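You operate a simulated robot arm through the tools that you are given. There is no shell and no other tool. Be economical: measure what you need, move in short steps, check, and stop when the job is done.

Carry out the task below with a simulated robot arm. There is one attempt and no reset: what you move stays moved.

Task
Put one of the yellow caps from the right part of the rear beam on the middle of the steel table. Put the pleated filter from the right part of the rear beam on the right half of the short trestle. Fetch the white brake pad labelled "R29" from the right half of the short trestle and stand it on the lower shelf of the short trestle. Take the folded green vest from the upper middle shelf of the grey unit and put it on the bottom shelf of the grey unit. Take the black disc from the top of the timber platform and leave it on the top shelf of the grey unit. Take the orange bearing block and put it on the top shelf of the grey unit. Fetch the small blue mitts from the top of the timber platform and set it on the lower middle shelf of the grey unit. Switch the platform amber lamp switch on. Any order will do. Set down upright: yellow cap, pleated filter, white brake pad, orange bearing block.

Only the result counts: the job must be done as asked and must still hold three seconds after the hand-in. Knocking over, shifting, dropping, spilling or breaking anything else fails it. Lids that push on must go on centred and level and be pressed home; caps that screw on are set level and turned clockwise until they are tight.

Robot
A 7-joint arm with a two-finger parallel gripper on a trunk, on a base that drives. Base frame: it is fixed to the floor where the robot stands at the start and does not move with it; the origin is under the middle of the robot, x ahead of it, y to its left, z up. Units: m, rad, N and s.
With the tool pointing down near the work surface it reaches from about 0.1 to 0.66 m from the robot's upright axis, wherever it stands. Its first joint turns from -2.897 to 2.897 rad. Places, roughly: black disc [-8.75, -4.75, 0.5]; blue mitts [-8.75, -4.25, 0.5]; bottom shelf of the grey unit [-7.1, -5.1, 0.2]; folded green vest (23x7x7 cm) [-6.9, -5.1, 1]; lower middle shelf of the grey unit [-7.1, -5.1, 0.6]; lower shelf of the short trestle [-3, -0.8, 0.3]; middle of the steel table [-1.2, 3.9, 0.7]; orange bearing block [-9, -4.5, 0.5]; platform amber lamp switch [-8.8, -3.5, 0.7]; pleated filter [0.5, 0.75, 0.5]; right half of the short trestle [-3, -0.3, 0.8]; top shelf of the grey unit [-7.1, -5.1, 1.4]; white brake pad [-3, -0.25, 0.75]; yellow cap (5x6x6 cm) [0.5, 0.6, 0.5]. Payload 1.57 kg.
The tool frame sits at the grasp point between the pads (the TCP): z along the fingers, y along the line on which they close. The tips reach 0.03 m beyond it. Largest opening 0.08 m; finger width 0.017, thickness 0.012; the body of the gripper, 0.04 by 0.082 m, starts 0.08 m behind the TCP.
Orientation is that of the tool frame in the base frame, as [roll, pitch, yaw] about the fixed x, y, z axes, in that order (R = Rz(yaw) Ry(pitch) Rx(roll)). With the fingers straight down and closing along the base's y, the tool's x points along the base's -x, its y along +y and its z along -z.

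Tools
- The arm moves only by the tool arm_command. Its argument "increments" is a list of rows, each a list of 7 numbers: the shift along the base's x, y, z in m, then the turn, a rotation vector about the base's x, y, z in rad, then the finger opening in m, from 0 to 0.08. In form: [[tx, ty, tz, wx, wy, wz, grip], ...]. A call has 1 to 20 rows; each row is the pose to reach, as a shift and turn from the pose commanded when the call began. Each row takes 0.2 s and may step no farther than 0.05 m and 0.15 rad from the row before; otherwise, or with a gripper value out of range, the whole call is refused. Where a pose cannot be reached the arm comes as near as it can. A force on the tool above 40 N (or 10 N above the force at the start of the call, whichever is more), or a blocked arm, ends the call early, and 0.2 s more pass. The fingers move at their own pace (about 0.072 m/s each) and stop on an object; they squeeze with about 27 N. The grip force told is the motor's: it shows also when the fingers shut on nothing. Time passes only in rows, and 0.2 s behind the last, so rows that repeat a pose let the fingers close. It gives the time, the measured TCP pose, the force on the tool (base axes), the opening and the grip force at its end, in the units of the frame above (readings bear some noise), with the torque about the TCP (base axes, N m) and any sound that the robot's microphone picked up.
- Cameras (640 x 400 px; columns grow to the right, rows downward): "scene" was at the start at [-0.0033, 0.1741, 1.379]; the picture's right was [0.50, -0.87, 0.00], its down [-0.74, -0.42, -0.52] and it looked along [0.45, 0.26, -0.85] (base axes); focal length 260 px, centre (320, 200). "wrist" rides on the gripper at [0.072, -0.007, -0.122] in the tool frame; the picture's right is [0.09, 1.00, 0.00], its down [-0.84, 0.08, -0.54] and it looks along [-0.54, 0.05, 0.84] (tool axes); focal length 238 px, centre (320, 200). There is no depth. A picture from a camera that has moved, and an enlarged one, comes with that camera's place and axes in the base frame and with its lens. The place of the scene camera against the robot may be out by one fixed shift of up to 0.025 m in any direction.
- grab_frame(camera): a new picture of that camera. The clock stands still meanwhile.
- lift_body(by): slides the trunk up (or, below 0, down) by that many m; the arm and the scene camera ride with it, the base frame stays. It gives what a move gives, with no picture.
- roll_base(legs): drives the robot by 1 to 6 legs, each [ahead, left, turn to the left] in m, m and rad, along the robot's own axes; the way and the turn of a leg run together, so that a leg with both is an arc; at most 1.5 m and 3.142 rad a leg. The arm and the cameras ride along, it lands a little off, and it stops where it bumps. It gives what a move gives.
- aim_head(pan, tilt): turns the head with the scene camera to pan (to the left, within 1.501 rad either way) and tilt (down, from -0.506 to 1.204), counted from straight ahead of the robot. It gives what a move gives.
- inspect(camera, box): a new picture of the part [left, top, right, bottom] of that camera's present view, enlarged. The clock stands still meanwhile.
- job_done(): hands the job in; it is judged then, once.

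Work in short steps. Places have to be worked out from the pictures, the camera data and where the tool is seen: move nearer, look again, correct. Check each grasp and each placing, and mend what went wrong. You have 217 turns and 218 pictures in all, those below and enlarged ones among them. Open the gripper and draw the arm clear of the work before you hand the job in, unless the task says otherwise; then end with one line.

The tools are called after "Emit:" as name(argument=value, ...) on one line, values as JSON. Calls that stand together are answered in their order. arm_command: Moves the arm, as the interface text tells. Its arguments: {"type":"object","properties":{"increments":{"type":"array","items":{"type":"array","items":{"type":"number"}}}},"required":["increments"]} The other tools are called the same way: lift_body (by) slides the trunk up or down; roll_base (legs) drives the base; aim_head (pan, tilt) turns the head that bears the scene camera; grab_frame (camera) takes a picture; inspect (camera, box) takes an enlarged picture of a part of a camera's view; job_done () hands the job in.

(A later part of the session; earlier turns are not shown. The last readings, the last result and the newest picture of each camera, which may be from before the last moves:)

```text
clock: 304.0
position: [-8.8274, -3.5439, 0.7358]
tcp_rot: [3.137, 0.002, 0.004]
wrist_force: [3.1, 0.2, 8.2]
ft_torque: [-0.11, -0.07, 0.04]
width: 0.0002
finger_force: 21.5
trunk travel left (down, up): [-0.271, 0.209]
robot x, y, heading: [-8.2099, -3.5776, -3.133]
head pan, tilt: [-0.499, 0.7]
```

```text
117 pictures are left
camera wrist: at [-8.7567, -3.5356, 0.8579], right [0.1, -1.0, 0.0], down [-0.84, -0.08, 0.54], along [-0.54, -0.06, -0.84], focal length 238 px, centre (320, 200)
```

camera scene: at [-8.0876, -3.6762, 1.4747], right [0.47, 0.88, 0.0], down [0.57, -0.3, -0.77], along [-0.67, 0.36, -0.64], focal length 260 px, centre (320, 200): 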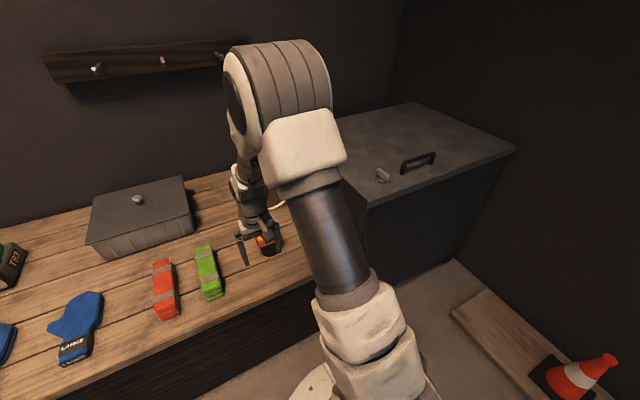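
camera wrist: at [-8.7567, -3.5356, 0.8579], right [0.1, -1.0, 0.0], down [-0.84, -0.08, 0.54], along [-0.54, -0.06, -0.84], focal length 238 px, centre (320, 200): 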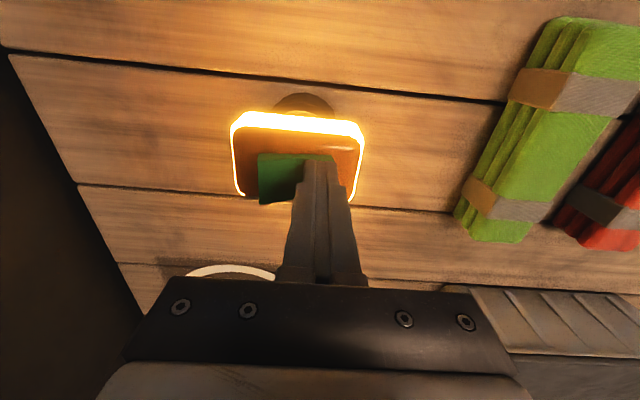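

The lamp lit. I withdraw upward, open, and move left along the platform to the block/mitts.

Emit:
arm_command(increments=[[0, 0, 0.03, 0, 0, 0, 0.0], [0, 0, 0.08, 0, 0, 0, 0.0], [0.02, -0.02, 0.12, 0, 0, 0, 0.04], [0.06, -0.04, 0.14, 0, 0, 0, 0.08], [0.1, -0.06, 0.15, 0, 0, 0, 0.08], [0.14, -0.06, 0.16, 0, 0, 0, 0.08]])

Emit:
roll_base(legs=[[-0.05, 0.98, 0]])

Emit:
aim_head(pan=0.2, tilt=0.8)

Emit:
grab_frame(camera="scene")

Emit:
grab_frame(camera="wrist")

```text
clock: 305.4
position: [-8.6884, -3.6047, 0.8955]
tcp_rot: [3.137, 0.0, 0.004]
wrist_force: [0.1, -0.3, -0.4]
ft_torque: [0.01, -0.02, 0.01]
width: 0.0799
finger_force: 0.1
trunk travel left (down, up): [-0.271, 0.209]
robot x, y, heading: [-8.2084, -3.5784, -3.136]
head pan, tilt: [-0.499, 0.7]
```

```text
clock: 313.0
position: [-8.635, -4.5686, 0.8957]
tcp_rot: [3.135, 0.001, -0.001]
wrist_force: [-0.2, 0.1, 0.5]
ft_torque: [0.0, 0.01, 0.01]
width: 0.0802
finger_force: 0.0
trunk travel left (down, up): [-0.271, 0.209]
robot x, y, heading: [-8.1601, -4.5429, 3.14]
head pan, tilt: [-0.499, 0.7]
stopped in leg 1: the robot was blocked; the commanded pose is now the measured one
```

```text
clock: 314.1
position: [-8.6351, -4.569, 0.8949]
tcp_rot: [3.137, -0.001, -0.002]
wrist_force: [-0.1, 0.2, -0.3]
ft_torque: [-0.01, 0.0, -0.02]
width: 0.0801
finger_force: 0.1
trunk travel left (down, up): [-0.271, 0.209]
robot x, y, heading: [-8.1569, -4.547, 3.139]
head pan, tilt: [0.201, 0.799]
```

```text
116 pictures are left
camera scene: at [-8.1404, -4.7014, 1.4664], right [-0.2, 0.98, 0.0], down [0.7, 0.14, -0.7], along [-0.68, -0.14, -0.72], focal length 260 px, centre (320, 200)
```

scene: 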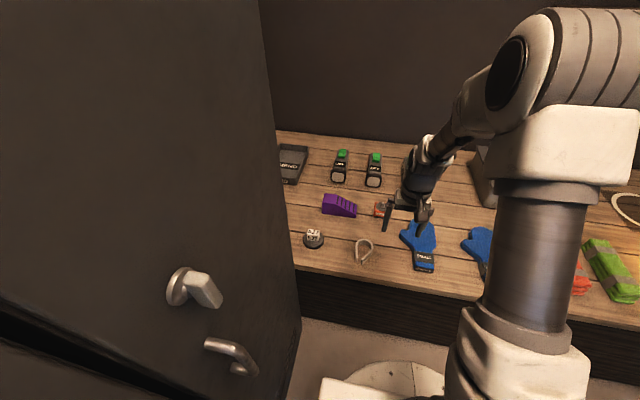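

```text
115 pictures are left
camera wrist: at [-8.564, -4.5618, 1.0174], right [0.09, -1.0, 0.0], down [-0.84, -0.07, 0.54], along [-0.54, -0.05, -0.84], focal length 238 px, centre (320, 200)
```

wrist: 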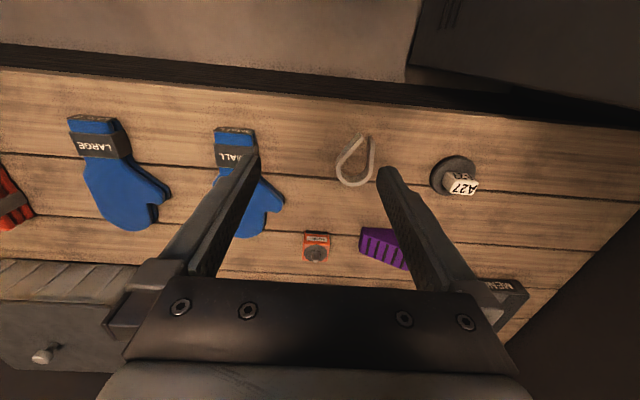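

The base touched the locker side; positions by wrist: disc (−8.757, −4.860), block (−8.968, −4.589), small mitts cuff (−8.75, −4.417). I zoom for shapes.

Emit:
inspect(camera="wrist", box=[280, 120, 500, 280])

Emit:
inspect(camera="scene", box=[280, 180, 460, 290])

```text
2.50 times, centred on (390, 200) of wrist
camera zoom: at [-8.564, -4.5618, 1.0174], right [0.09, -1.0, 0.0], down [-0.84, -0.07, 0.54], along [-0.54, -0.05, -0.84], focal length 596 px, centre (145, 200)
```

zoom: 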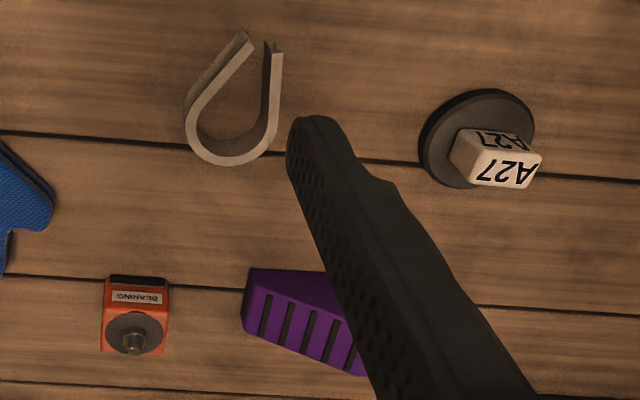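

```text
3.56 times, centred on (370, 235) of scene
camera zoom: at [-8.1404, -4.7014, 1.4664], right [-0.2, 0.98, 0.0], down [0.7, 0.14, -0.7], along [-0.68, -0.14, -0.72], focal length 926 px, centre (142, 76)
```

zoom: 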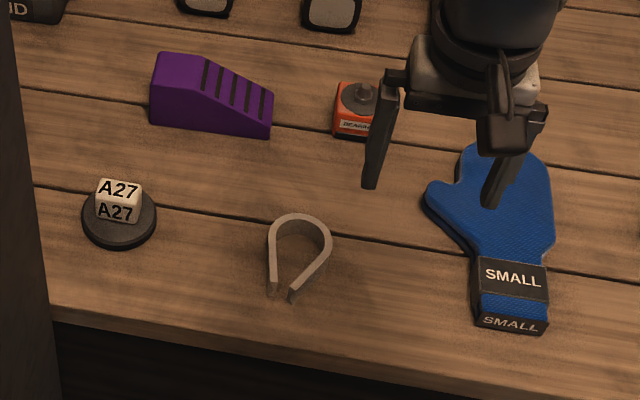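

Bearing block is ~6 cm wide; disc has a white A27 grip block; mitts' cuff ~7 cm. Bearing block first: I free the base, move in, and tilt the tool 45°.

Emit:
roll_base(legs=[[0.12, -0.03, 0]])

Emit:
arm_command(increments=[[-0.015, -0.008, 0, 0, 0.131, 0, 0.08], [-0.03, -0.016, 0, 0, 0.262, 0, 0.08], [-0.045, -0.024, 0, 0, 0.393, 0, 0.08], [-0.06, -0.032, -0.01, 0, 0.524, 0, 0.08], [-0.075, -0.04, -0.03, 0, 0.655, 0, 0.08], [-0.09, -0.048, -0.05, 0, 0.785, 0, 0.08]])

Emit:
grab_frame(camera="wrist")

```text
clock: 315.5
position: [-8.7564, -4.5393, 0.8955]
tcp_rot: [3.137, -0.001, -0.002]
wrist_force: [-0.8, -0.5, -0.3]
ft_torque: [-0.02, 0.0, 0.02]
width: 0.0801
finger_force: 0.0
trunk travel left (down, up): [-0.271, 0.209]
robot x, y, heading: [-8.2819, -4.5126, 3.141]
head pan, tilt: [0.201, 0.799]
```

```text
clock: 316.9
position: [-8.8447, -4.5867, 0.8452]
tcp_rot: [3.137, 0.787, -0.003]
wrist_force: [0.1, -0.5, -0.3]
ft_torque: [-0.01, -0.02, -0.01]
width: 0.0801
finger_force: 0.1
trunk travel left (down, up): [-0.271, 0.209]
robot x, y, heading: [-8.2771, -4.5134, 3.143]
head pan, tilt: [0.201, 0.799]
```

```text
112 pictures are left
camera wrist: at [-8.7092, -4.5797, 0.8806], right [0.07, -1.0, -0.06], down [-0.21, -0.07, 0.98], along [-0.98, -0.05, -0.21], focal length 238 px, centre (320, 200)
```

wrist: 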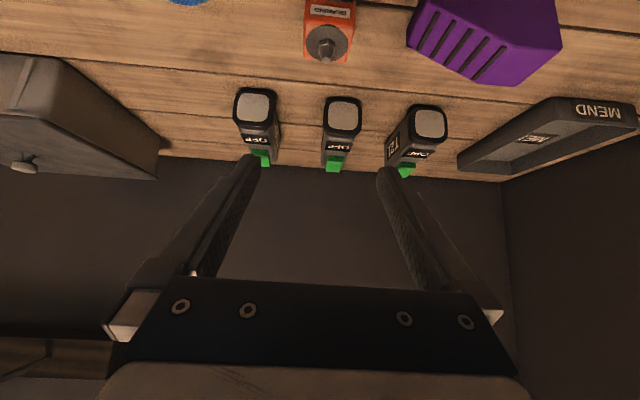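

Block at (−8.968, −4.590). I descend toward it to a pregrasp and look.

Emit:
arm_command(increments=[[-0.018, -0.001, -0.04, 0, 0, 0, 0.08], [-0.036, -0.002, -0.08, 0, 0, 0, 0.08], [-0.054, -0.003, -0.12, 0, 0, 0, 0.08]])

Emit:
grab_frame(camera="wrist")

Emit:
inspect(camera="wrist", box=[250, 0, 410, 100])

```text
clock: 317.7
position: [-8.9002, -4.5901, 0.725]
tcp_rot: [3.134, 0.787, -0.005]
wrist_force: [0.3, -0.1, 0.0]
ft_torque: [0.02, -0.01, 0.01]
width: 0.08
finger_force: 0.1
trunk travel left (down, up): [-0.271, 0.209]
robot x, y, heading: [-8.2822, -4.5155, 3.142]
head pan, tilt: [0.201, 0.799]
```

```text
111 pictures are left
camera wrist: at [-8.7635, -4.5827, 0.7604], right [0.07, -1.0, -0.06], down [-0.21, -0.07, 0.98], along [-0.98, -0.05, -0.21], focal length 238 px, centre (320, 200)
```

wrist: 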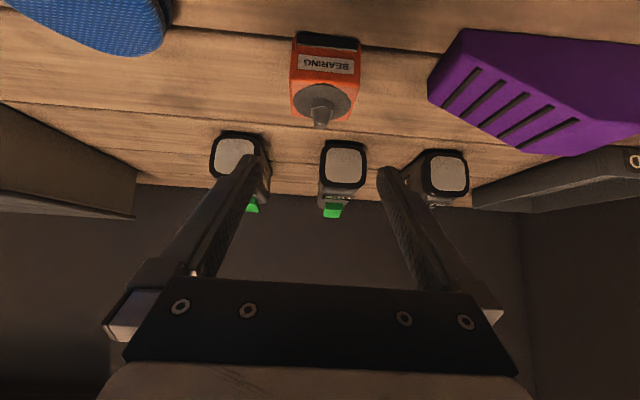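

```text
4.00 times, centred on (330, 50) of wrist
camera zoom: at [-8.7635, -4.5827, 0.7604], right [0.07, -1.0, -0.06], down [-0.21, -0.07, 0.98], along [-0.98, -0.05, -0.21], focal length 953 px, centre (280, 800)
```

zoom: 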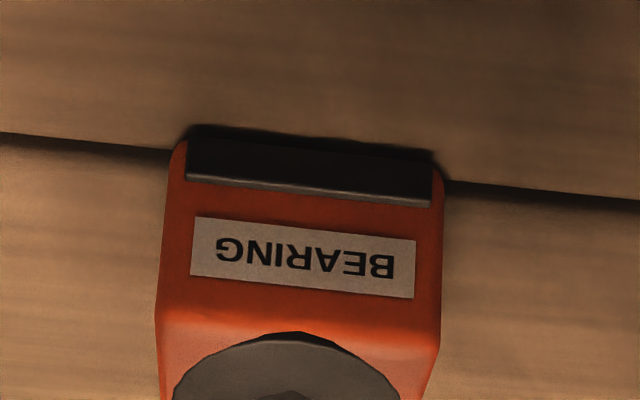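

Block spans x −8.94…−8.99, z 0.57…0.62, width 0.062. I go to (−8.962, −4.589, 0.606) and close.

Emit:
arm_command(increments=[[-0.02, 0.001, -0.04, 0, 0, 0, 0.08], [-0.041, 0.001, -0.08, 0, 0, 0, 0.08], [-0.062, 0.001, -0.119, 0, 0, 0, 0.08], [-0.062, 0.001, -0.119, 0, 0, 0, 0.02], [-0.062, 0.001, -0.119, 0, 0, 0, 0.02], [-0.062, 0.001, -0.119, 0, 0, 0, 0.02]])

Emit:
grab_frame(camera="wrist")

```text
clock: 319.1
position: [-8.9629, -4.5896, 0.6073]
tcp_rot: [3.134, 0.786, -0.002]
wrist_force: [-1.4, -2.6, 1.2]
ft_torque: [0.19, 0.06, 0.01]
width: 0.0601
finger_force: 27.6
trunk travel left (down, up): [-0.271, 0.209]
robot x, y, heading: [-8.2783, -4.5177, 3.144]
head pan, tilt: [0.201, 0.799]
```

```text
109 pictures are left
camera wrist: at [-8.8259, -4.5818, 0.6425], right [0.07, -1.0, -0.06], down [-0.21, -0.07, 0.98], along [-0.98, -0.05, -0.21], focal length 238 px, centre (320, 200)
```

wrist: 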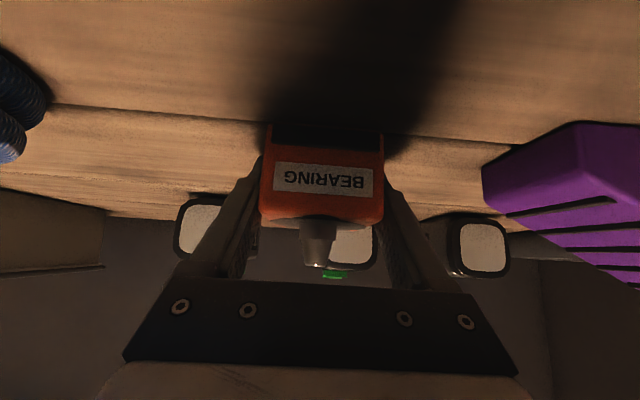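

Gripped (0.060). I lift, raise the trunk, back out and turn to face the grey unit.

Emit:
arm_command(increments=[[0, 0, 0.04, 0, 0, 0, 0.02], [0, 0, 0.085, 0, 0, 0, 0.02], [0, 0, 0.13, 0, 0, 0, 0.02], [0, 0, 0.17, 0, 0, 0, 0.02]])

Emit:
lift_body(by=0.2)

Emit:
roll_base(legs=[[-0.5, -0.5, 0], [-0.55, 0, 0], [0, 0, 1.571]])

Emit:
aim_head(pan=0.0, tilt=0.2)

Emit:
grab_frame(camera="scene")

Emit:
grab_frame(camera="wrist")

```text
clock: 320.1
position: [-8.9623, -4.588, 0.777]
tcp_rot: [3.138, 0.782, -0.002]
wrist_force: [0.0, 0.3, -5.2]
ft_torque: [0.02, 0.08, 0.02]
width: 0.0598
finger_force: 27.5
trunk travel left (down, up): [-0.271, 0.209]
robot x, y, heading: [-8.2786, -4.5192, 3.14]
head pan, tilt: [0.201, 0.799]
```

```text
clock: 322.3
position: [-8.9623, -4.5883, 0.9769]
tcp_rot: [3.136, 0.783, -0.001]
wrist_force: [0.7, -0.1, -4.8]
ft_torque: [0.01, 0.02, 0.04]
width: 0.0599
finger_force: 26.8
trunk travel left (down, up): [-0.471, 0.009]
robot x, y, heading: [-8.279, -4.5163, 3.137]
head pan, tilt: [0.201, 0.799]
```

```text
clock: 335.4
position: [-7.1677, -4.701, 0.9774]
tcp_rot: [3.133, 0.782, 1.561]
wrist_force: [-0.1, 0.0, -5.2]
ft_torque: [0.01, 0.0, -0.03]
width: 0.06
finger_force: 27.3
trunk travel left (down, up): [-0.471, 0.009]
robot x, y, heading: [-7.2345, -4.0174, -1.577]
head pan, tilt: [0.201, 0.799]
```

```text
clock: 336.4
position: [-7.1679, -4.7011, 0.9771]
tcp_rot: [3.136, 0.784, 1.561]
wrist_force: [0.3, -0.9, -5.3]
ft_torque: [0.0, 0.01, 0.02]
width: 0.0598
finger_force: 26.8
trunk travel left (down, up): [-0.471, 0.009]
robot x, y, heading: [-7.234, -4.017, -1.579]
head pan, tilt: [0.0, 0.201]
```

```text
108 pictures are left
camera scene: at [-7.0772, -4.0323, 1.72], right [-1.0, 0.01, 0.0], down [0.0, 0.2, -0.98], along [-0.01, -0.98, -0.2], focal length 260 px, centre (320, 200)
```

scene: 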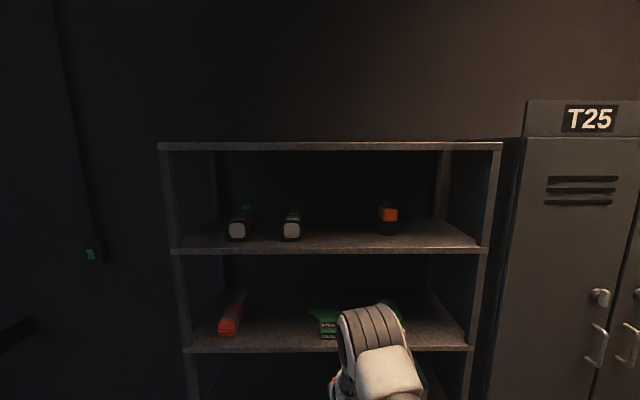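

```text
107 pictures are left
camera wrist: at [-7.1742, -4.5641, 1.012], right [1.0, 0.06, -0.06], down [0.07, -0.21, 0.97], along [0.04, -0.98, -0.21], focal length 238 px, centre (320, 200)
```

wrist: 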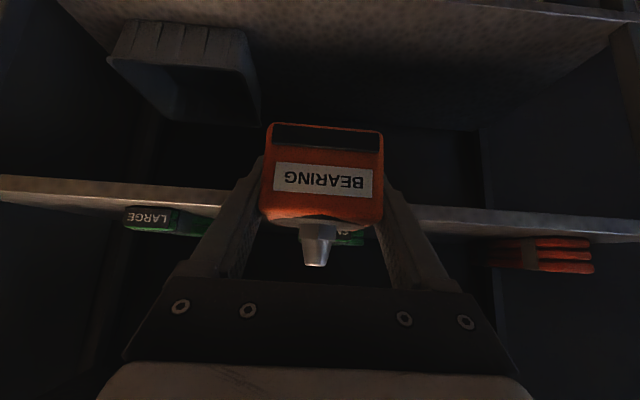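

Facing the unit; top shelf ≈1.365, gap centred x≈−7.16. I raise the arm to z≈1.46 in front of it.

Emit:
arm_command(increments=[[0, 0.01, 0.048, 0, 0, 0, 0.02], [0, 0.02, 0.096, 0, 0, 0, 0.02], [0, 0.03, 0.142, 0, 0, 0, 0.02], [0, 0.04, 0.19, 0, 0, 0, 0.02], [0, 0.05, 0.238, 0, 0, 0, 0.02], [0, 0.06, 0.286, 0, 0, 0, 0.02], [0, 0.06, 0.334, 0, 0, 0, 0.02], [0, 0.06, 0.382, 0, 0, 0, 0.02], [0, 0.06, 0.43, 0, 0, 0, 0.02], [0, 0.06, 0.475, 0, 0, 0, 0.02]])

Emit:
grab_frame(camera="scene")

Emit:
grab_frame(camera="wrist")

```text
clock: 338.6
position: [-7.1679, -4.6419, 1.4514]
tcp_rot: [3.136, 0.784, 1.558]
wrist_force: [0.2, 0.2, -5.2]
ft_torque: [0.0, -0.07, 0.01]
width: 0.06
finger_force: 27.0
trunk travel left (down, up): [-0.471, 0.009]
robot x, y, heading: [-7.2325, -4.0177, -1.579]
head pan, tilt: [0.0, 0.201]
```

```text
106 pictures are left
camera scene: at [-7.0774, -4.032, 1.72], right [-1.0, 0.01, 0.0], down [0.0, 0.2, -0.98], along [-0.01, -0.98, -0.2], focal length 260 px, centre (320, 200)
```

scene: 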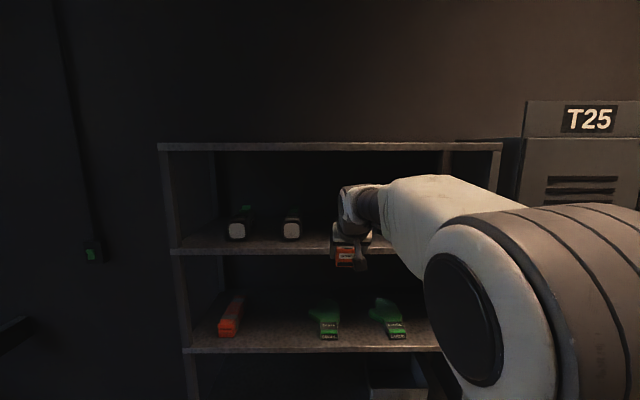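

```text
105 pictures are left
camera wrist: at [-7.1748, -4.5039, 1.4865], right [1.0, 0.06, -0.06], down [0.07, -0.21, 0.97], along [0.04, -0.98, -0.21], focal length 238 px, centre (320, 200)
```

wrist: 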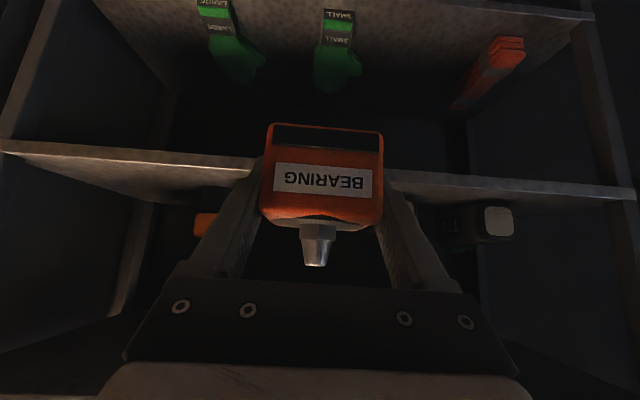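

Aligned with the free gap. I drive in 0.37 m toward the shelf.

Emit:
roll_base(legs=[[0.2, 0, 0.008], [0.17, 0, 0]])

Emit:
grab_frame(camera="wrist")

Emit:
grab_frame(camera="scene")

```text
clock: 341.8
position: [-7.1645, -5.0087, 1.4498]
tcp_rot: [3.135, 0.783, 1.568]
wrist_force: [-0.4, -0.2, -4.8]
ft_torque: [0.02, 0.0, 0.01]
width: 0.06
finger_force: 27.2
trunk travel left (down, up): [-0.471, 0.009]
robot x, y, heading: [-7.2379, -4.3835, -1.57]
head pan, tilt: [0.0, 0.201]
```

```text
104 pictures are left
camera wrist: at [-7.1713, -4.873, 1.486], right [1.0, 0.07, -0.06], down [0.07, -0.21, 0.97], along [0.05, -0.98, -0.21], focal length 238 px, centre (320, 200)
```

wrist: 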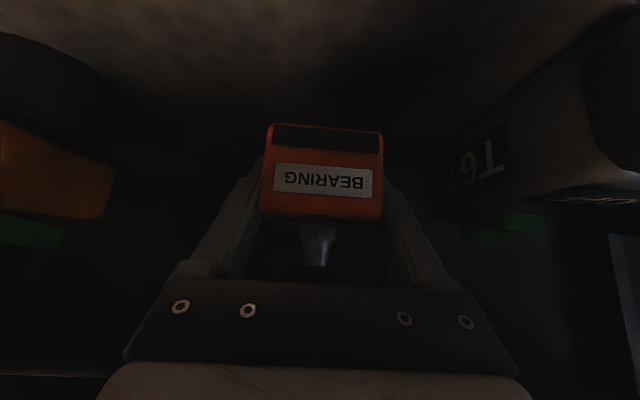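

```text
103 pictures are left
camera scene: at [-7.0783, -4.4003, 1.72], right [-1.0, 0.0, 0.0], down [0.0, 0.2, -0.98], along [0.0, -0.98, -0.2], focal length 260 px, centre (320, 200)
```

scene: 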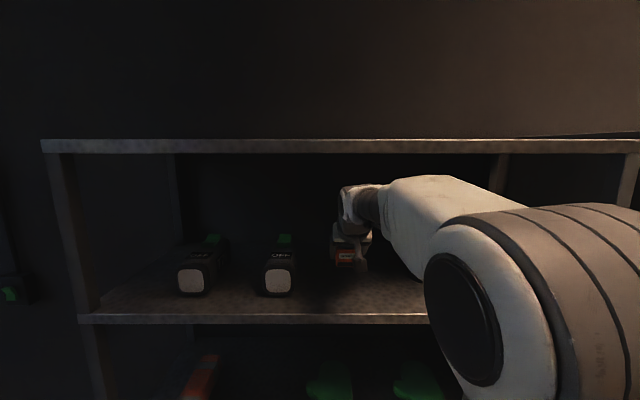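

Clear on both sides. I lower gently toward contact (expected TCP z ≈1.40).

Emit:
arm_command(increments=[[0, 0, -0.02, 0, 0, 0, 0.02], [0, 0, -0.034, 0, 0, 0, 0.02], [0, 0, -0.044, 0, 0, 0, 0.02], [0, 0, -0.05, 0, 0, 0, 0.02]])

```text
clock: 342.8
position: [-7.1638, -5.009, 1.4008]
tcp_rot: [3.133, 0.782, 1.571]
wrist_force: [-0.5, 0.0, -5.1]
ft_torque: [0.0, 0.02, 0.01]
width: 0.0601
finger_force: 27.4
trunk travel left (down, up): [-0.471, 0.009]
robot x, y, heading: [-7.2357, -4.3883, -1.576]
head pan, tilt: [0.0, 0.201]
```

Emit:
arm_command(increments=[[0, 0, -0.005, 0, 0, 0, 0.02], [0, 0, -0.01, 0, 0, 0, 0.02], [0, 0, -0.014, 0, 0, 0, 0.02]])

```text
clock: 343.6
position: [-7.1632, -5.0101, 1.3882]
tcp_rot: [3.136, 0.785, 1.572]
wrist_force: [-0.5, -0.4, -2.7]
ft_torque: [-0.07, 0.11, 0.04]
width: 0.0599
finger_force: 27.0
trunk travel left (down, up): [-0.471, 0.009]
robot x, y, heading: [-7.2361, -4.3888, -1.571]
head pan, tilt: [0.0, 0.201]
```

Contact is just starting; a few more millimetres.

Emit:
arm_command(increments=[[0, 0, -0.003, 0, 0, 0, 0.02], [0, 0, -0.005, 0, 0, 0, 0.02]])

```text
clock: 344.2
position: [-7.1631, -5.0092, 1.3876]
tcp_rot: [3.133, 0.797, 1.569]
wrist_force: [0.9, -4.8, 20.2]
ft_torque: [0.26, 0.76, -0.06]
width: 0.0602
finger_force: 27.1
trunk travel left (down, up): [-0.471, 0.009]
robot x, y, heading: [-7.2377, -4.3854, -1.569]
head pan, tilt: [0.0, 0.201]
```

Resting on the shelf. Ease, open, withdraw along the tool axis, and back off.

Emit:
arm_command(increments=[[0, 0, 0.004, 0, 0, 0, 0.02], [0, 0, 0.004, 0, 0, 0, 0.08], [0, 0, 0.004, 0, 0, 0, 0.08], [0, 0, 0.004, 0, 0, 0, 0.08], [0, 0.025, 0.029, 0, 0, 0, 0.08], [0, 0.055, 0.059, 0, 0, 0, 0.08], [0, 0.07, 0.075, 0, 0, 0, 0.08]])

Emit:
roll_base(legs=[[-0.4, 0, 0]])

Emit:
grab_frame(camera="wrist")

```text
clock: 345.8
position: [-7.1639, -4.9391, 1.4551]
tcp_rot: [3.135, 0.782, 1.569]
wrist_force: [0.9, -0.1, 0.1]
ft_torque: [-0.01, -0.01, -0.04]
width: 0.08
finger_force: 0.0
trunk travel left (down, up): [-0.471, 0.009]
robot x, y, heading: [-7.2356, -4.3893, -1.569]
head pan, tilt: [0.0, 0.201]
```

```text
clock: 349.0
position: [-7.163, -4.5372, 1.456]
tcp_rot: [3.135, 0.785, 1.57]
wrist_force: [-0.1, 0.0, 0.3]
ft_torque: [-0.01, 0.01, -0.02]
width: 0.0801
finger_force: 0.1
trunk travel left (down, up): [-0.471, 0.009]
robot x, y, heading: [-7.2367, -3.984, -1.571]
head pan, tilt: [0.0, 0.201]
```

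```text
102 pictures are left
camera wrist: at [-7.1714, -4.4003, 1.4919], right [1.0, 0.07, -0.06], down [0.07, -0.21, 0.98], along [0.06, -0.98, -0.21], focal length 238 px, centre (320, 200)
```

wrist: 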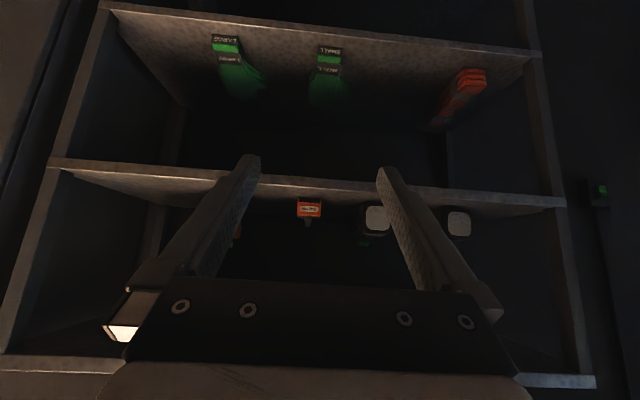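

Bearing block stands on the top shelf. I lower the arm and trunk, and head back to the platform for the disc.

Emit:
arm_command(increments=[[0, -0.01, -0.048, 0, 0, 0, 0.08], [0, -0.02, -0.096, 0, 0, 0, 0.08], [0, -0.03, -0.142, 0, 0, 0, 0.08], [0, -0.04, -0.19, 0, 0, 0, 0.08], [0, -0.05, -0.238, 0, 0, 0, 0.08], [0, -0.06, -0.286, 0, 0, 0, 0.08], [0, -0.06, -0.334, 0, 0, 0, 0.08], [0, -0.06, -0.382, 0, 0, 0, 0.08], [0, -0.06, -0.43, 0, 0, 0, 0.08]])

Emit:
lift_body(by=-0.2)

Emit:
roll_base(legs=[[0, 0, -1.571], [0.5, 0, 0], [0.4, 0.4, 0]])

Emit:
aim_head(pan=0.4, tilt=0.7)

Emit:
grab_frame(camera="scene")

Emit:
grab_frame(camera="wrist")

```text
clock: 351.0
position: [-7.1625, -4.5988, 1.0262]
tcp_rot: [3.137, 0.786, 1.571]
wrist_force: [0.0, -0.6, -0.2]
ft_torque: [0.0, -0.02, 0.02]
width: 0.0802
finger_force: 0.1
trunk travel left (down, up): [-0.471, 0.009]
robot x, y, heading: [-7.2356, -3.9886, -1.57]
head pan, tilt: [0.0, 0.201]
```

```text
clock: 353.2
position: [-7.1621, -4.5982, 0.8274]
tcp_rot: [3.135, 0.786, 1.57]
wrist_force: [-0.2, -0.1, -0.5]
ft_torque: [0.0, 0.0, 0.02]
width: 0.08
finger_force: 0.0
trunk travel left (down, up): [-0.271, 0.209]
robot x, y, heading: [-7.2397, -3.9835, -1.57]
head pan, tilt: [0.0, 0.201]
```

```text
clock: 365.3
position: [-8.7543, -4.4424, 0.826]
tcp_rot: [3.135, 0.784, -0.008]
wrist_force: [-0.2, 0.0, 1.0]
ft_torque: [0.01, 0.02, -0.02]
width: 0.08
finger_force: 0.1
trunk travel left (down, up): [-0.271, 0.209]
robot x, y, heading: [-8.1389, -4.3769, 3.13]
head pan, tilt: [0.0, 0.201]
```

```text
clock: 366.2
position: [-8.7538, -4.4432, 0.8268]
tcp_rot: [3.134, 0.783, -0.01]
wrist_force: [-0.6, 0.7, 0.7]
ft_torque: [0.0, 0.03, -0.01]
width: 0.08
finger_force: 0.0
trunk travel left (down, up): [-0.271, 0.209]
robot x, y, heading: [-8.1363, -4.3735, 3.136]
head pan, tilt: [0.4, 0.7]
```

```text
101 pictures are left
camera scene: at [-8.1213, -4.5483, 1.4747], right [-0.38, 0.92, 0.0], down [0.59, 0.25, -0.77], along [-0.71, -0.29, -0.64], focal length 260 px, centre (320, 200)
```

scene: 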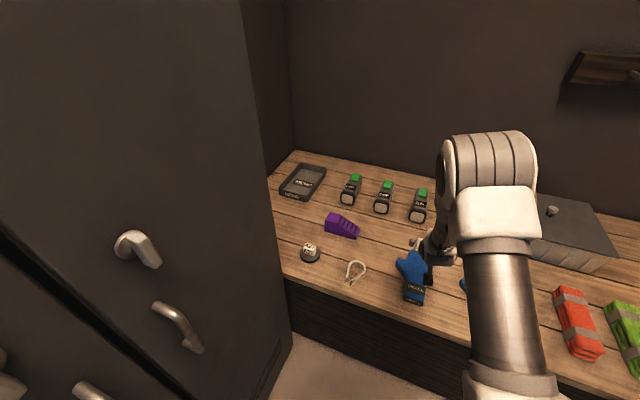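

```text
100 pictures are left
camera wrist: at [-8.6173, -4.4367, 0.8621], right [0.06, -1.0, -0.06], down [-0.21, -0.07, 0.98], along [-0.98, -0.05, -0.21], focal length 238 px, centre (320, 200)
```

wrist: 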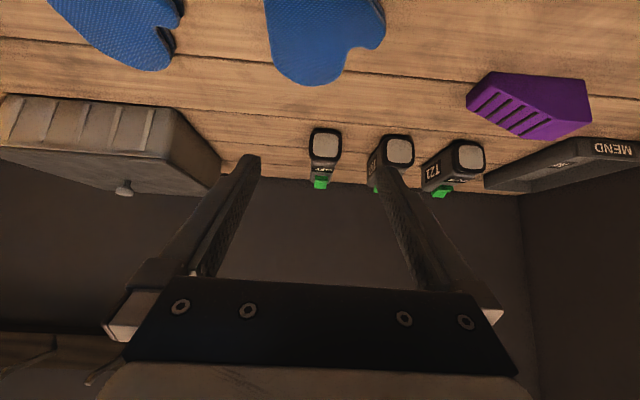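

I place the base at about (−8.26, −4.45) and swing the arm left with the tool's azimuth turned 0.5 rad, so the hand clears the locker corner.

Emit:
roll_base(legs=[[0.12, 0.075, 0.0]])

Emit:
arm_command(increments=[[0.015, -0.041, -0.006, 0, 0, 0.071, 0.08], [0.03, -0.082, -0.012, 0, 0, 0.142, 0.08], [0.045, -0.123, -0.018, 0, 0, 0.213, 0.08], [0.06, -0.164, -0.024, 0, 0, 0.284, 0.08], [0.075, -0.205, -0.03, 0, 0, 0.355, 0.08], [0.09, -0.246, -0.036, 0, 0, 0.426, 0.08], [0.1, -0.28, -0.04, 0, 0, 0.5, 0.08]])

Emit:
grab_frame(camera="wrist")

Emit:
grab_frame(camera="scene")

```text
clock: 367.6
position: [-8.8735, -4.5154, 0.8267]
tcp_rot: [3.134, 0.785, -0.009]
wrist_force: [0.4, -0.5, -0.8]
ft_torque: [0.01, -0.01, 0.0]
width: 0.0803
finger_force: 0.0
trunk travel left (down, up): [-0.271, 0.209]
robot x, y, heading: [-8.2554, -4.4455, 3.135]
head pan, tilt: [0.4, 0.7]
```

```text
clock: 369.2
position: [-8.7733, -4.7938, 0.7878]
tcp_rot: [3.137, 0.784, 0.492]
wrist_force: [0.2, 1.1, -0.7]
ft_torque: [0.03, 0.0, -0.01]
width: 0.0801
finger_force: 0.1
trunk travel left (down, up): [-0.271, 0.209]
robot x, y, heading: [-8.2549, -4.447, 3.132]
head pan, tilt: [0.4, 0.7]
```

```text
99 pictures are left
camera wrist: at [-8.6556, -4.7239, 0.8231], right [0.53, -0.84, -0.06], down [-0.15, -0.16, 0.97], along [-0.83, -0.51, -0.21], focal length 238 px, centre (320, 200)
```

wrist: 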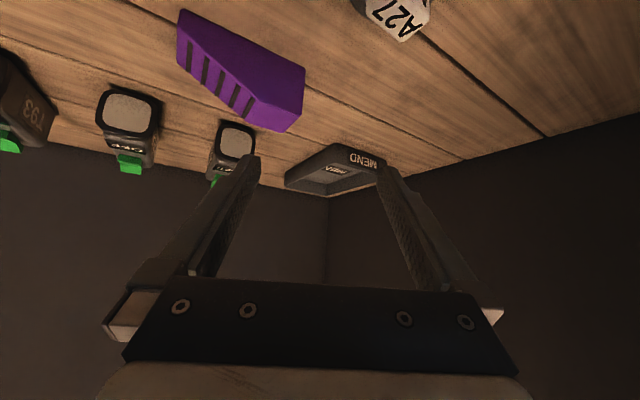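

```text
98 pictures are left
camera scene: at [-8.2403, -4.6219, 1.4747], right [-0.38, 0.92, 0.0], down [0.6, 0.25, -0.76], along [-0.71, -0.29, -0.64], focal length 260 px, centre (320, 200)
```

scene: 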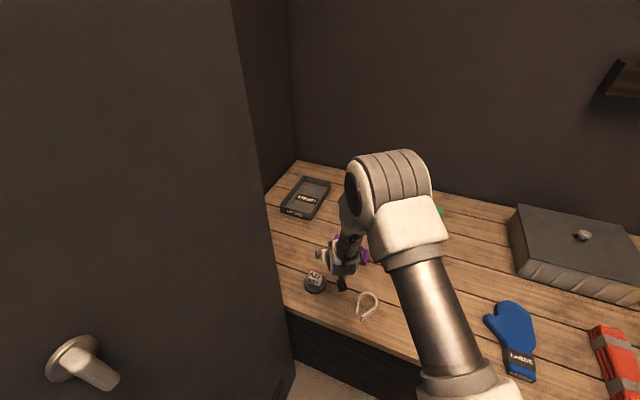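

I zoom in on the disc from the scene camera.

Emit:
inspect(camera="scene", box=[280, 240, 380, 310])

Emit:
inspect(camera="wrist", box=[340, 0, 460, 80])

```text
5.71 times, centred on (330, 275) of scene
camera zoom: at [-8.2403, -4.6219, 1.4747], right [-0.38, 0.92, 0.0], down [0.6, 0.25, -0.76], along [-0.71, -0.29, -0.64], focal length 1489 px, centre (263, -229)
```

zoom: 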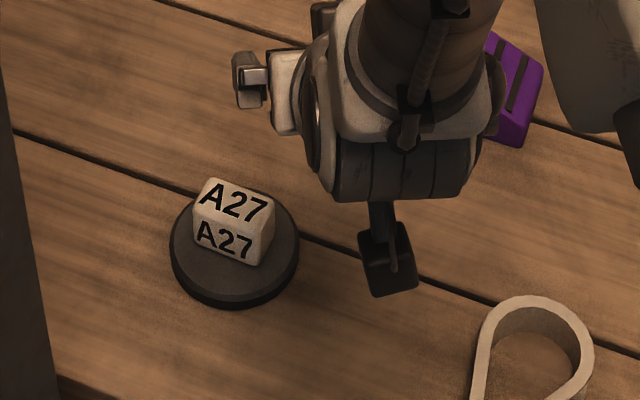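

```text
5.00 times, centred on (400, 40) of wrist
camera zoom: at [-8.6556, -4.7239, 0.8231], right [0.53, -0.84, -0.06], down [-0.15, -0.16, 0.97], along [-0.83, -0.51, -0.21], focal length 1192 px, centre (-80, 1000)
```

zoom: 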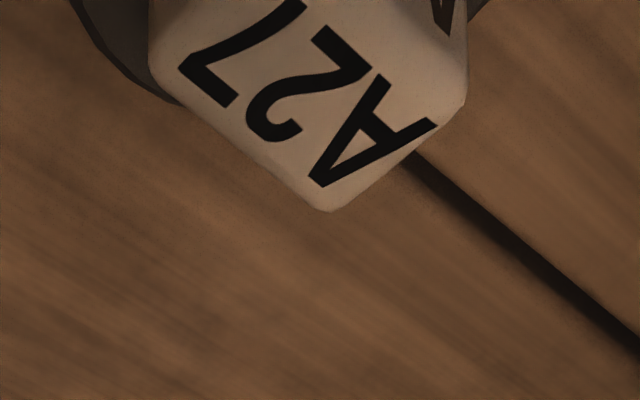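

The white block is aligned with the axes (≈5 cm along y, ≈3.5 cm along x). I turn the tool azimuth to −y so the fingers close along x and the hand stays off the locker.

Emit:
arm_command(increments=[[0, 0.005, 0, 0, 0, 0.135, 0.08], [0, 0.01, 0, 0, 0, 0.27, 0.08], [0, 0.015, 0, 0, 0, 0.405, 0.08], [0.005, 0.02, 0, 0, 0, 0.54, 0.08], [0.01, 0.02, 0, 0, 0, 0.675, 0.08], [0.012, 0.02, 0, 0, 0, 0.81, 0.08], [0.015, 0.02, 0, 0, 0, 0.945, 0.08], [0.016, 0.02, 0, 0, 0, 1.078, 0.08]])

Emit:
grab_frame(camera="wrist")

Emit:
grab_frame(camera="scene")

```text
clock: 371.0
position: [-8.758, -4.777, 0.7872]
tcp_rot: [3.136, 0.785, 1.568]
wrist_force: [0.5, 0.6, -0.3]
ft_torque: [-0.02, -0.01, 0.0]
width: 0.0799
finger_force: 0.1
trunk travel left (down, up): [-0.271, 0.209]
robot x, y, heading: [-8.2568, -4.4492, 3.136]
head pan, tilt: [0.4, 0.7]
```

```text
95 pictures are left
camera wrist: at [-8.7653, -4.6389, 0.8223], right [1.0, 0.07, -0.06], down [0.07, -0.21, 0.98], along [0.05, -0.98, -0.21], focal length 238 px, centre (320, 200)
```

wrist: 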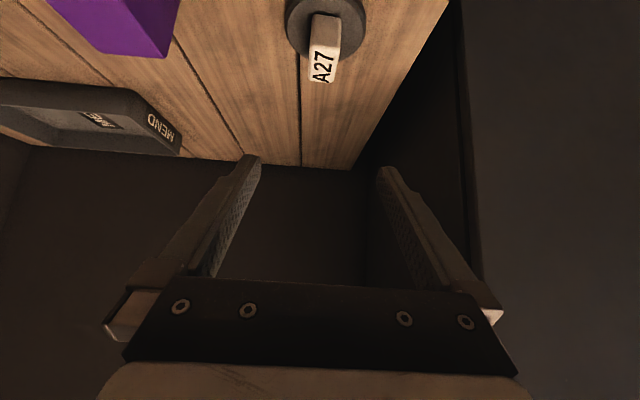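

```text
94 pictures are left
camera scene: at [-8.2402, -4.6221, 1.4747], right [-0.38, 0.92, 0.0], down [0.6, 0.25, -0.77], along [-0.71, -0.29, -0.64], focal length 260 px, centre (320, 200)
```

scene: 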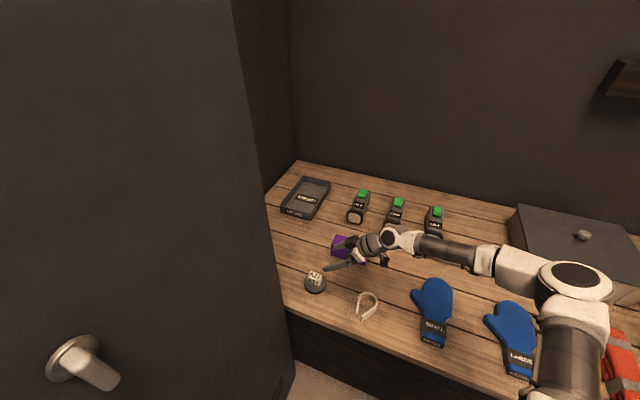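

Works nicely. Block centre (−8.759, −4.857), 3 cm wide along x, top ≈0.63. I descend to TCP (−8.759, −4.846, 0.623) and close.

Emit:
arm_command(increments=[[0, -0.018, -0.042, 0, 0, 0, 0.08], [0, -0.036, -0.084, 0, 0, 0, 0.08], [0, -0.054, -0.126, 0, 0, 0, 0.08], [-0.001, -0.069, -0.163, 0, 0, 0, 0.08]])

Emit:
grab_frame(camera="wrist")

```text
clock: 372.0
position: [-8.759, -4.8455, 0.6229]
tcp_rot: [3.136, 0.783, 1.568]
wrist_force: [-0.7, -0.3, -1.0]
ft_torque: [0.0, 0.04, -0.01]
width: 0.08
finger_force: 0.1
trunk travel left (down, up): [-0.271, 0.209]
robot x, y, heading: [-8.2564, -4.451, 3.141]
head pan, tilt: [0.4, 0.7]
```

```text
93 pictures are left
camera wrist: at [-8.7655, -4.708, 0.6592], right [1.0, 0.07, -0.06], down [0.07, -0.21, 0.97], along [0.05, -0.98, -0.21], focal length 238 px, centre (320, 200)
```

wrist: 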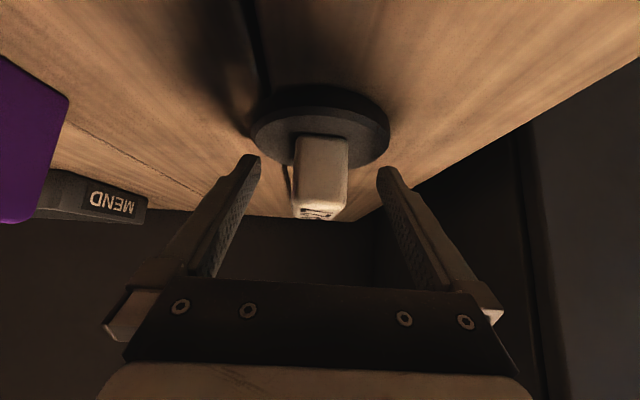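

Well placed. Close and lift slightly.

Emit:
arm_command(increments=[[0, 0, 0, 0, 0, 0, 0.01], [0, 0, 0, 0, 0, 0, 0.01], [0, 0, 0, 0, 0, 0, 0.01], [0, 0, 0, 0, 0, 0, 0.01], [0, 0.0, 0.02, 0, 0, 0, 0.01], [0, 0.01, 0.05, 0, 0, 0, 0.01]])

Emit:
grab_frame(camera="wrist")

```text
clock: 373.4
position: [-8.7579, -4.8345, 0.6738]
tcp_rot: [3.135, 0.785, 1.568]
wrist_force: [0.2, 0.1, -3.7]
ft_torque: [0.01, 0.02, -0.04]
width: 0.0295
finger_force: 27.0
trunk travel left (down, up): [-0.271, 0.209]
robot x, y, heading: [-8.2565, -4.4488, 3.139]
head pan, tilt: [0.4, 0.7]
```

```text
92 pictures are left
camera wrist: at [-8.7652, -4.6984, 0.7093], right [1.0, 0.07, -0.06], down [0.07, -0.21, 0.97], along [0.05, -0.98, -0.21], focal length 238 px, centre (320, 200)
```

wrist: 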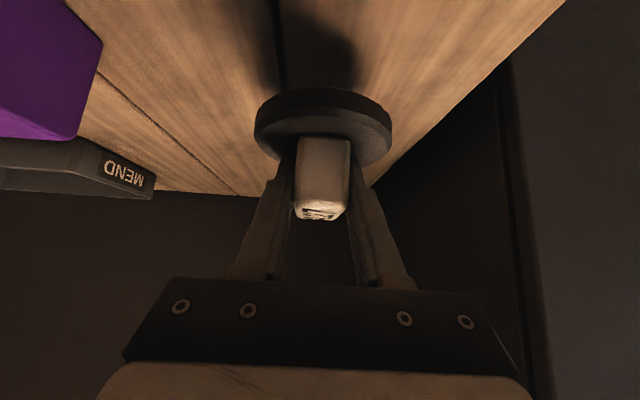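

Disc held. I lift clear and swing the tool back to point ahead.

Emit:
arm_command(increments=[[0, 0.01, 0.045, 0, 0, 0, 0.01], [0, 0.03, 0.09, 0, 0, 0, 0.01], [0, 0.05, 0.13, 0, 0, 0, 0.01], [0, 0.055, 0.15, 0, 0, -0.13, 0.01], [-0.002, 0.055, 0.15, 0, 0, -0.26, 0.01], [-0.004, 0.055, 0.15, 0, 0, -0.39, 0.01], [-0.008, 0.055, 0.15, 0, 0, -0.52, 0.01], [-0.012, 0.055, 0.15, 0, 0, -0.65, 0.01], [-0.015, 0.06, 0.15, 0, 0, -0.78, 0.01], [-0.02, 0.08, 0.15, 0, 0, -0.91, 0.01], [-0.03, 0.11, 0.15, 0, 0, -1.04, 0.01], [-0.04, 0.15, 0.15, 0, 0, -1.17, 0.01], [-0.055, 0.19, 0.15, 0, 0, -1.3, 0.01], [-0.075, 0.235, 0.15, 0, 0, -1.43, 0.01], [-0.095, 0.28, 0.15, 0, 0, -1.568, 0.01]])

Emit:
grab_frame(camera="wrist")

```text
clock: 376.6
position: [-8.8528, -4.5551, 0.8234]
tcp_rot: [3.134, 0.784, -0.001]
wrist_force: [1.3, -0.4, -3.1]
ft_torque: [0.0, 0.0, 0.01]
width: 0.0297
finger_force: 27.2
trunk travel left (down, up): [-0.271, 0.209]
robot x, y, heading: [-8.2591, -4.4511, 3.134]
head pan, tilt: [0.4, 0.7]
```

```text
91 pictures are left
camera wrist: at [-8.7162, -4.5472, 0.8592], right [0.07, -1.0, -0.06], down [-0.21, -0.07, 0.98], along [-0.98, -0.05, -0.21], focal length 238 px, centre (320, 200)
```

wrist: 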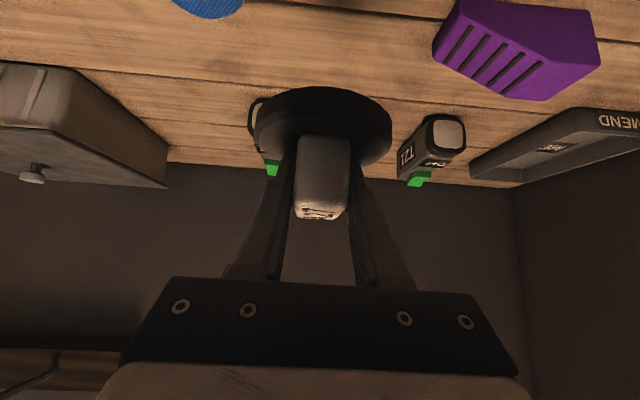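

Disc hangs level. I raise the trunk, back out and face the right end of the unit (x≈−7.55).

Emit:
lift_body(by=0.2)

Emit:
roll_base(legs=[[-0.5, -0.5, 0], [-0.1, 0, 0], [0, 0, 1.571]])

Emit:
arm_command(increments=[[0, 0, 0.048, 0, 0, 0, 0.01], [0, 0, 0.096, 0, 0, 0, 0.01], [0, 0, 0.142, 0, 0, 0, 0.01], [0, 0, 0.19, 0, 0, 0, 0.01], [0, 0, 0.238, 0, 0, 0, 0.01], [0, 0, 0.286, 0, 0, 0, 0.01], [0, 0, 0.334, 0, 0, 0, 0.01], [0, 0, 0.382, 0, 0, 0, 0.01], [0, 0, 0.42, 0, 0, 0, 0.01], [0, 0, 0.445, 0, 0, 0, 0.01]])

Emit:
aim_head(pan=-0.1, tilt=0.3)

Emit:
grab_frame(camera="scene")

Emit:
grab_frame(camera="wrist")

```text
clock: 378.8
position: [-8.852, -4.5549, 1.0255]
tcp_rot: [3.134, 0.783, 0.0]
wrist_force: [0.4, 0.1, -3.2]
ft_torque: [0.0, -0.04, 0.0]
width: 0.0299
finger_force: 27.2
trunk travel left (down, up): [-0.471, 0.009]
robot x, y, heading: [-8.2559, -4.4514, 3.129]
head pan, tilt: [0.4, 0.7]
```

```text
clock: 389.1
position: [-7.5475, -4.547, 1.0232]
tcp_rot: [3.133, 0.783, 1.567]
wrist_force: [0.4, -0.5, -2.5]
ft_torque: [0.01, -0.01, 0.0]
width: 0.0298
finger_force: 26.5
trunk travel left (down, up): [-0.471, 0.009]
robot x, y, heading: [-7.6516, -3.9523, -1.58]
head pan, tilt: [0.4, 0.7]
```

```text
clock: 391.3
position: [-7.5472, -4.5474, 1.4693]
tcp_rot: [3.137, 0.785, 1.567]
wrist_force: [0.2, 0.0, -2.6]
ft_torque: [0.05, 0.02, -0.03]
width: 0.0299
finger_force: 27.6
trunk travel left (down, up): [-0.471, 0.009]
robot x, y, heading: [-7.6507, -3.9544, -1.581]
head pan, tilt: [0.4, 0.7]
```

```text
clock: 392.2
position: [-7.5466, -4.5471, 1.4683]
tcp_rot: [3.135, 0.783, 1.567]
wrist_force: [-0.3, 0.3, -3.4]
ft_torque: [0.01, -0.01, 0.02]
width: 0.03
finger_force: 26.9
trunk travel left (down, up): [-0.471, 0.009]
robot x, y, heading: [-7.6495, -3.9522, -1.581]
head pan, tilt: [-0.099, 0.3]
```

```text
90 pictures are left
camera scene: at [-7.5024, -3.9669, 1.7107], right [-0.99, 0.11, 0.0], down [0.03, 0.29, -0.95], along [-0.11, -0.95, -0.3], focal length 260 px, centre (320, 200)
```

scene: 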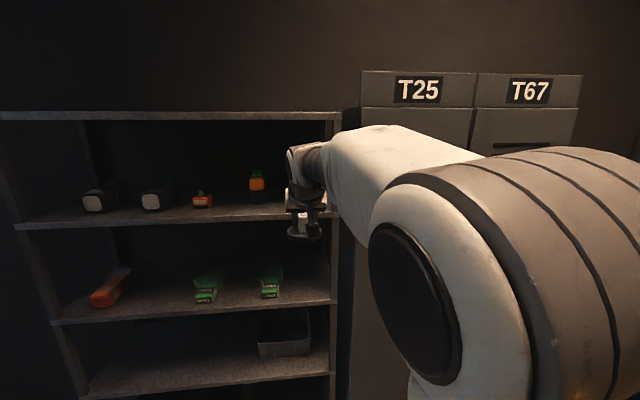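

```text
89 pictures are left
camera wrist: at [-7.5543, -4.4099, 1.5043], right [1.0, 0.07, -0.06], down [0.07, -0.21, 0.97], along [0.05, -0.98, -0.21], focal length 238 px, centre (320, 200)
```

wrist: 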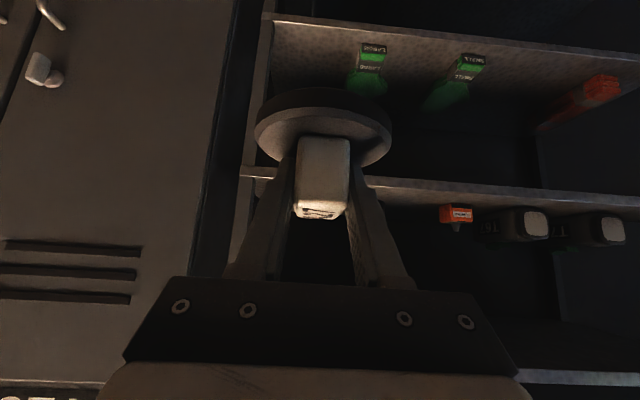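

The slot between orange lamp and right post centres at x≈−7.53. I adjust slightly and drive in.

Emit:
roll_base(legs=[[0.25, 0.015, 0.01], [0.1, 0, 0]])

Emit:
grab_frame(camera="wrist")

Emit:
grab_frame(camera="scene")

```text
clock: 395.4
position: [-7.53, -4.8922, 1.467]
tcp_rot: [3.134, 0.783, 1.573]
wrist_force: [-0.4, 0.4, -2.5]
ft_torque: [0.03, -0.01, 0.01]
width: 0.03
finger_force: 27.0
trunk travel left (down, up): [-0.471, 0.009]
robot x, y, heading: [-7.6403, -4.3004, -1.578]
head pan, tilt: [-0.099, 0.3]
```

```text
88 pictures are left
camera wrist: at [-7.539, -4.757, 1.5043], right [1.0, 0.07, -0.06], down [0.07, -0.21, 0.97], along [0.06, -0.97, -0.21], focal length 238 px, centre (320, 200)
```

wrist: 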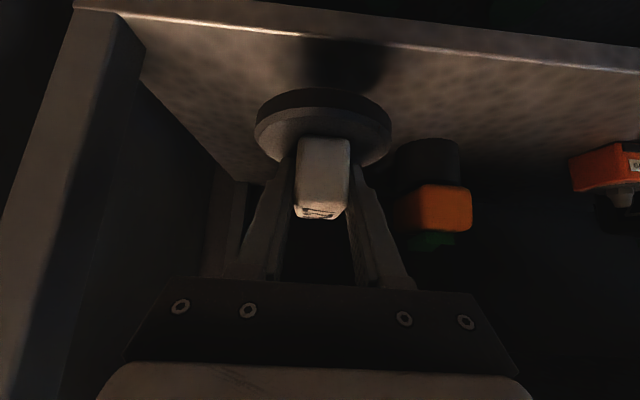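

```text
87 pictures are left
camera scene: at [-7.4903, -4.3138, 1.7107], right [-0.99, 0.1, 0.0], down [0.03, 0.29, -0.96], along [-0.1, -0.95, -0.3], focal length 260 px, centre (320, 200)
```

scene: 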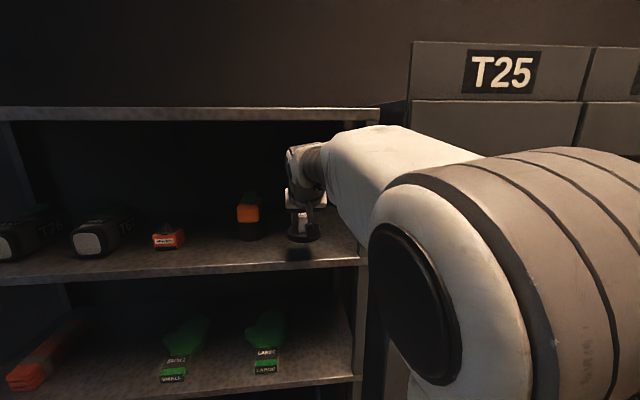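

Lamp edge −7.427, post −7.668; I shift 1 cm right and drive 0.115 m further, then lower.

Emit:
roll_base(legs=[[0.115, -0.012, 0]])

Emit:
arm_command(increments=[[0, 0, -0.02, 0, 0, 0, 0.01], [0, 0, -0.04, 0, 0, 0, 0.01], [0, 0, -0.048, 0, 0, 0, 0.01], [0, 0, -0.053, 0, 0, 0, 0.01]])

Emit:
grab_frame(camera="wrist")

```text
clock: 396.8
position: [-7.5432, -5.0088, 1.4697]
tcp_rot: [3.136, 0.783, 1.574]
wrist_force: [0.0, -1.3, -2.7]
ft_torque: [0.01, 0.01, 0.02]
width: 0.0298
finger_force: 27.3
trunk travel left (down, up): [-0.471, 0.009]
robot x, y, heading: [-7.6517, -4.4145, -1.574]
head pan, tilt: [-0.099, 0.3]
```

```text
clock: 397.8
position: [-7.5427, -5.0081, 1.4153]
tcp_rot: [3.136, 0.783, 1.576]
wrist_force: [-0.6, -0.4, -3.4]
ft_torque: [0.03, 0.02, -0.05]
width: 0.0296
finger_force: 27.2
trunk travel left (down, up): [-0.471, 0.009]
robot x, y, heading: [-7.6531, -4.4132, -1.579]
head pan, tilt: [-0.099, 0.3]
```

```text
86 pictures are left
camera wrist: at [-7.5513, -4.8705, 1.4517], right [1.0, 0.07, -0.06], down [0.08, -0.21, 0.97], along [0.06, -0.97, -0.21], focal length 238 px, centre (320, 200)
```

wrist: 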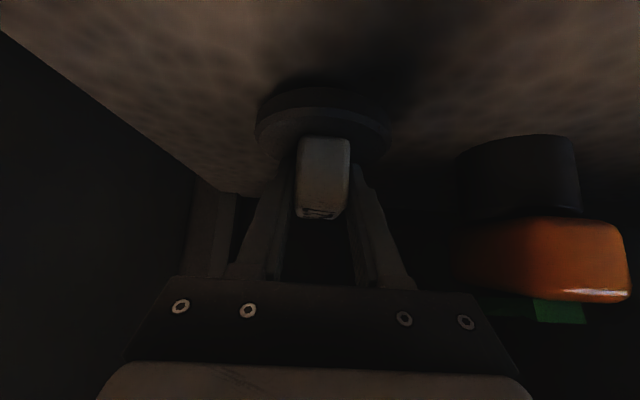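

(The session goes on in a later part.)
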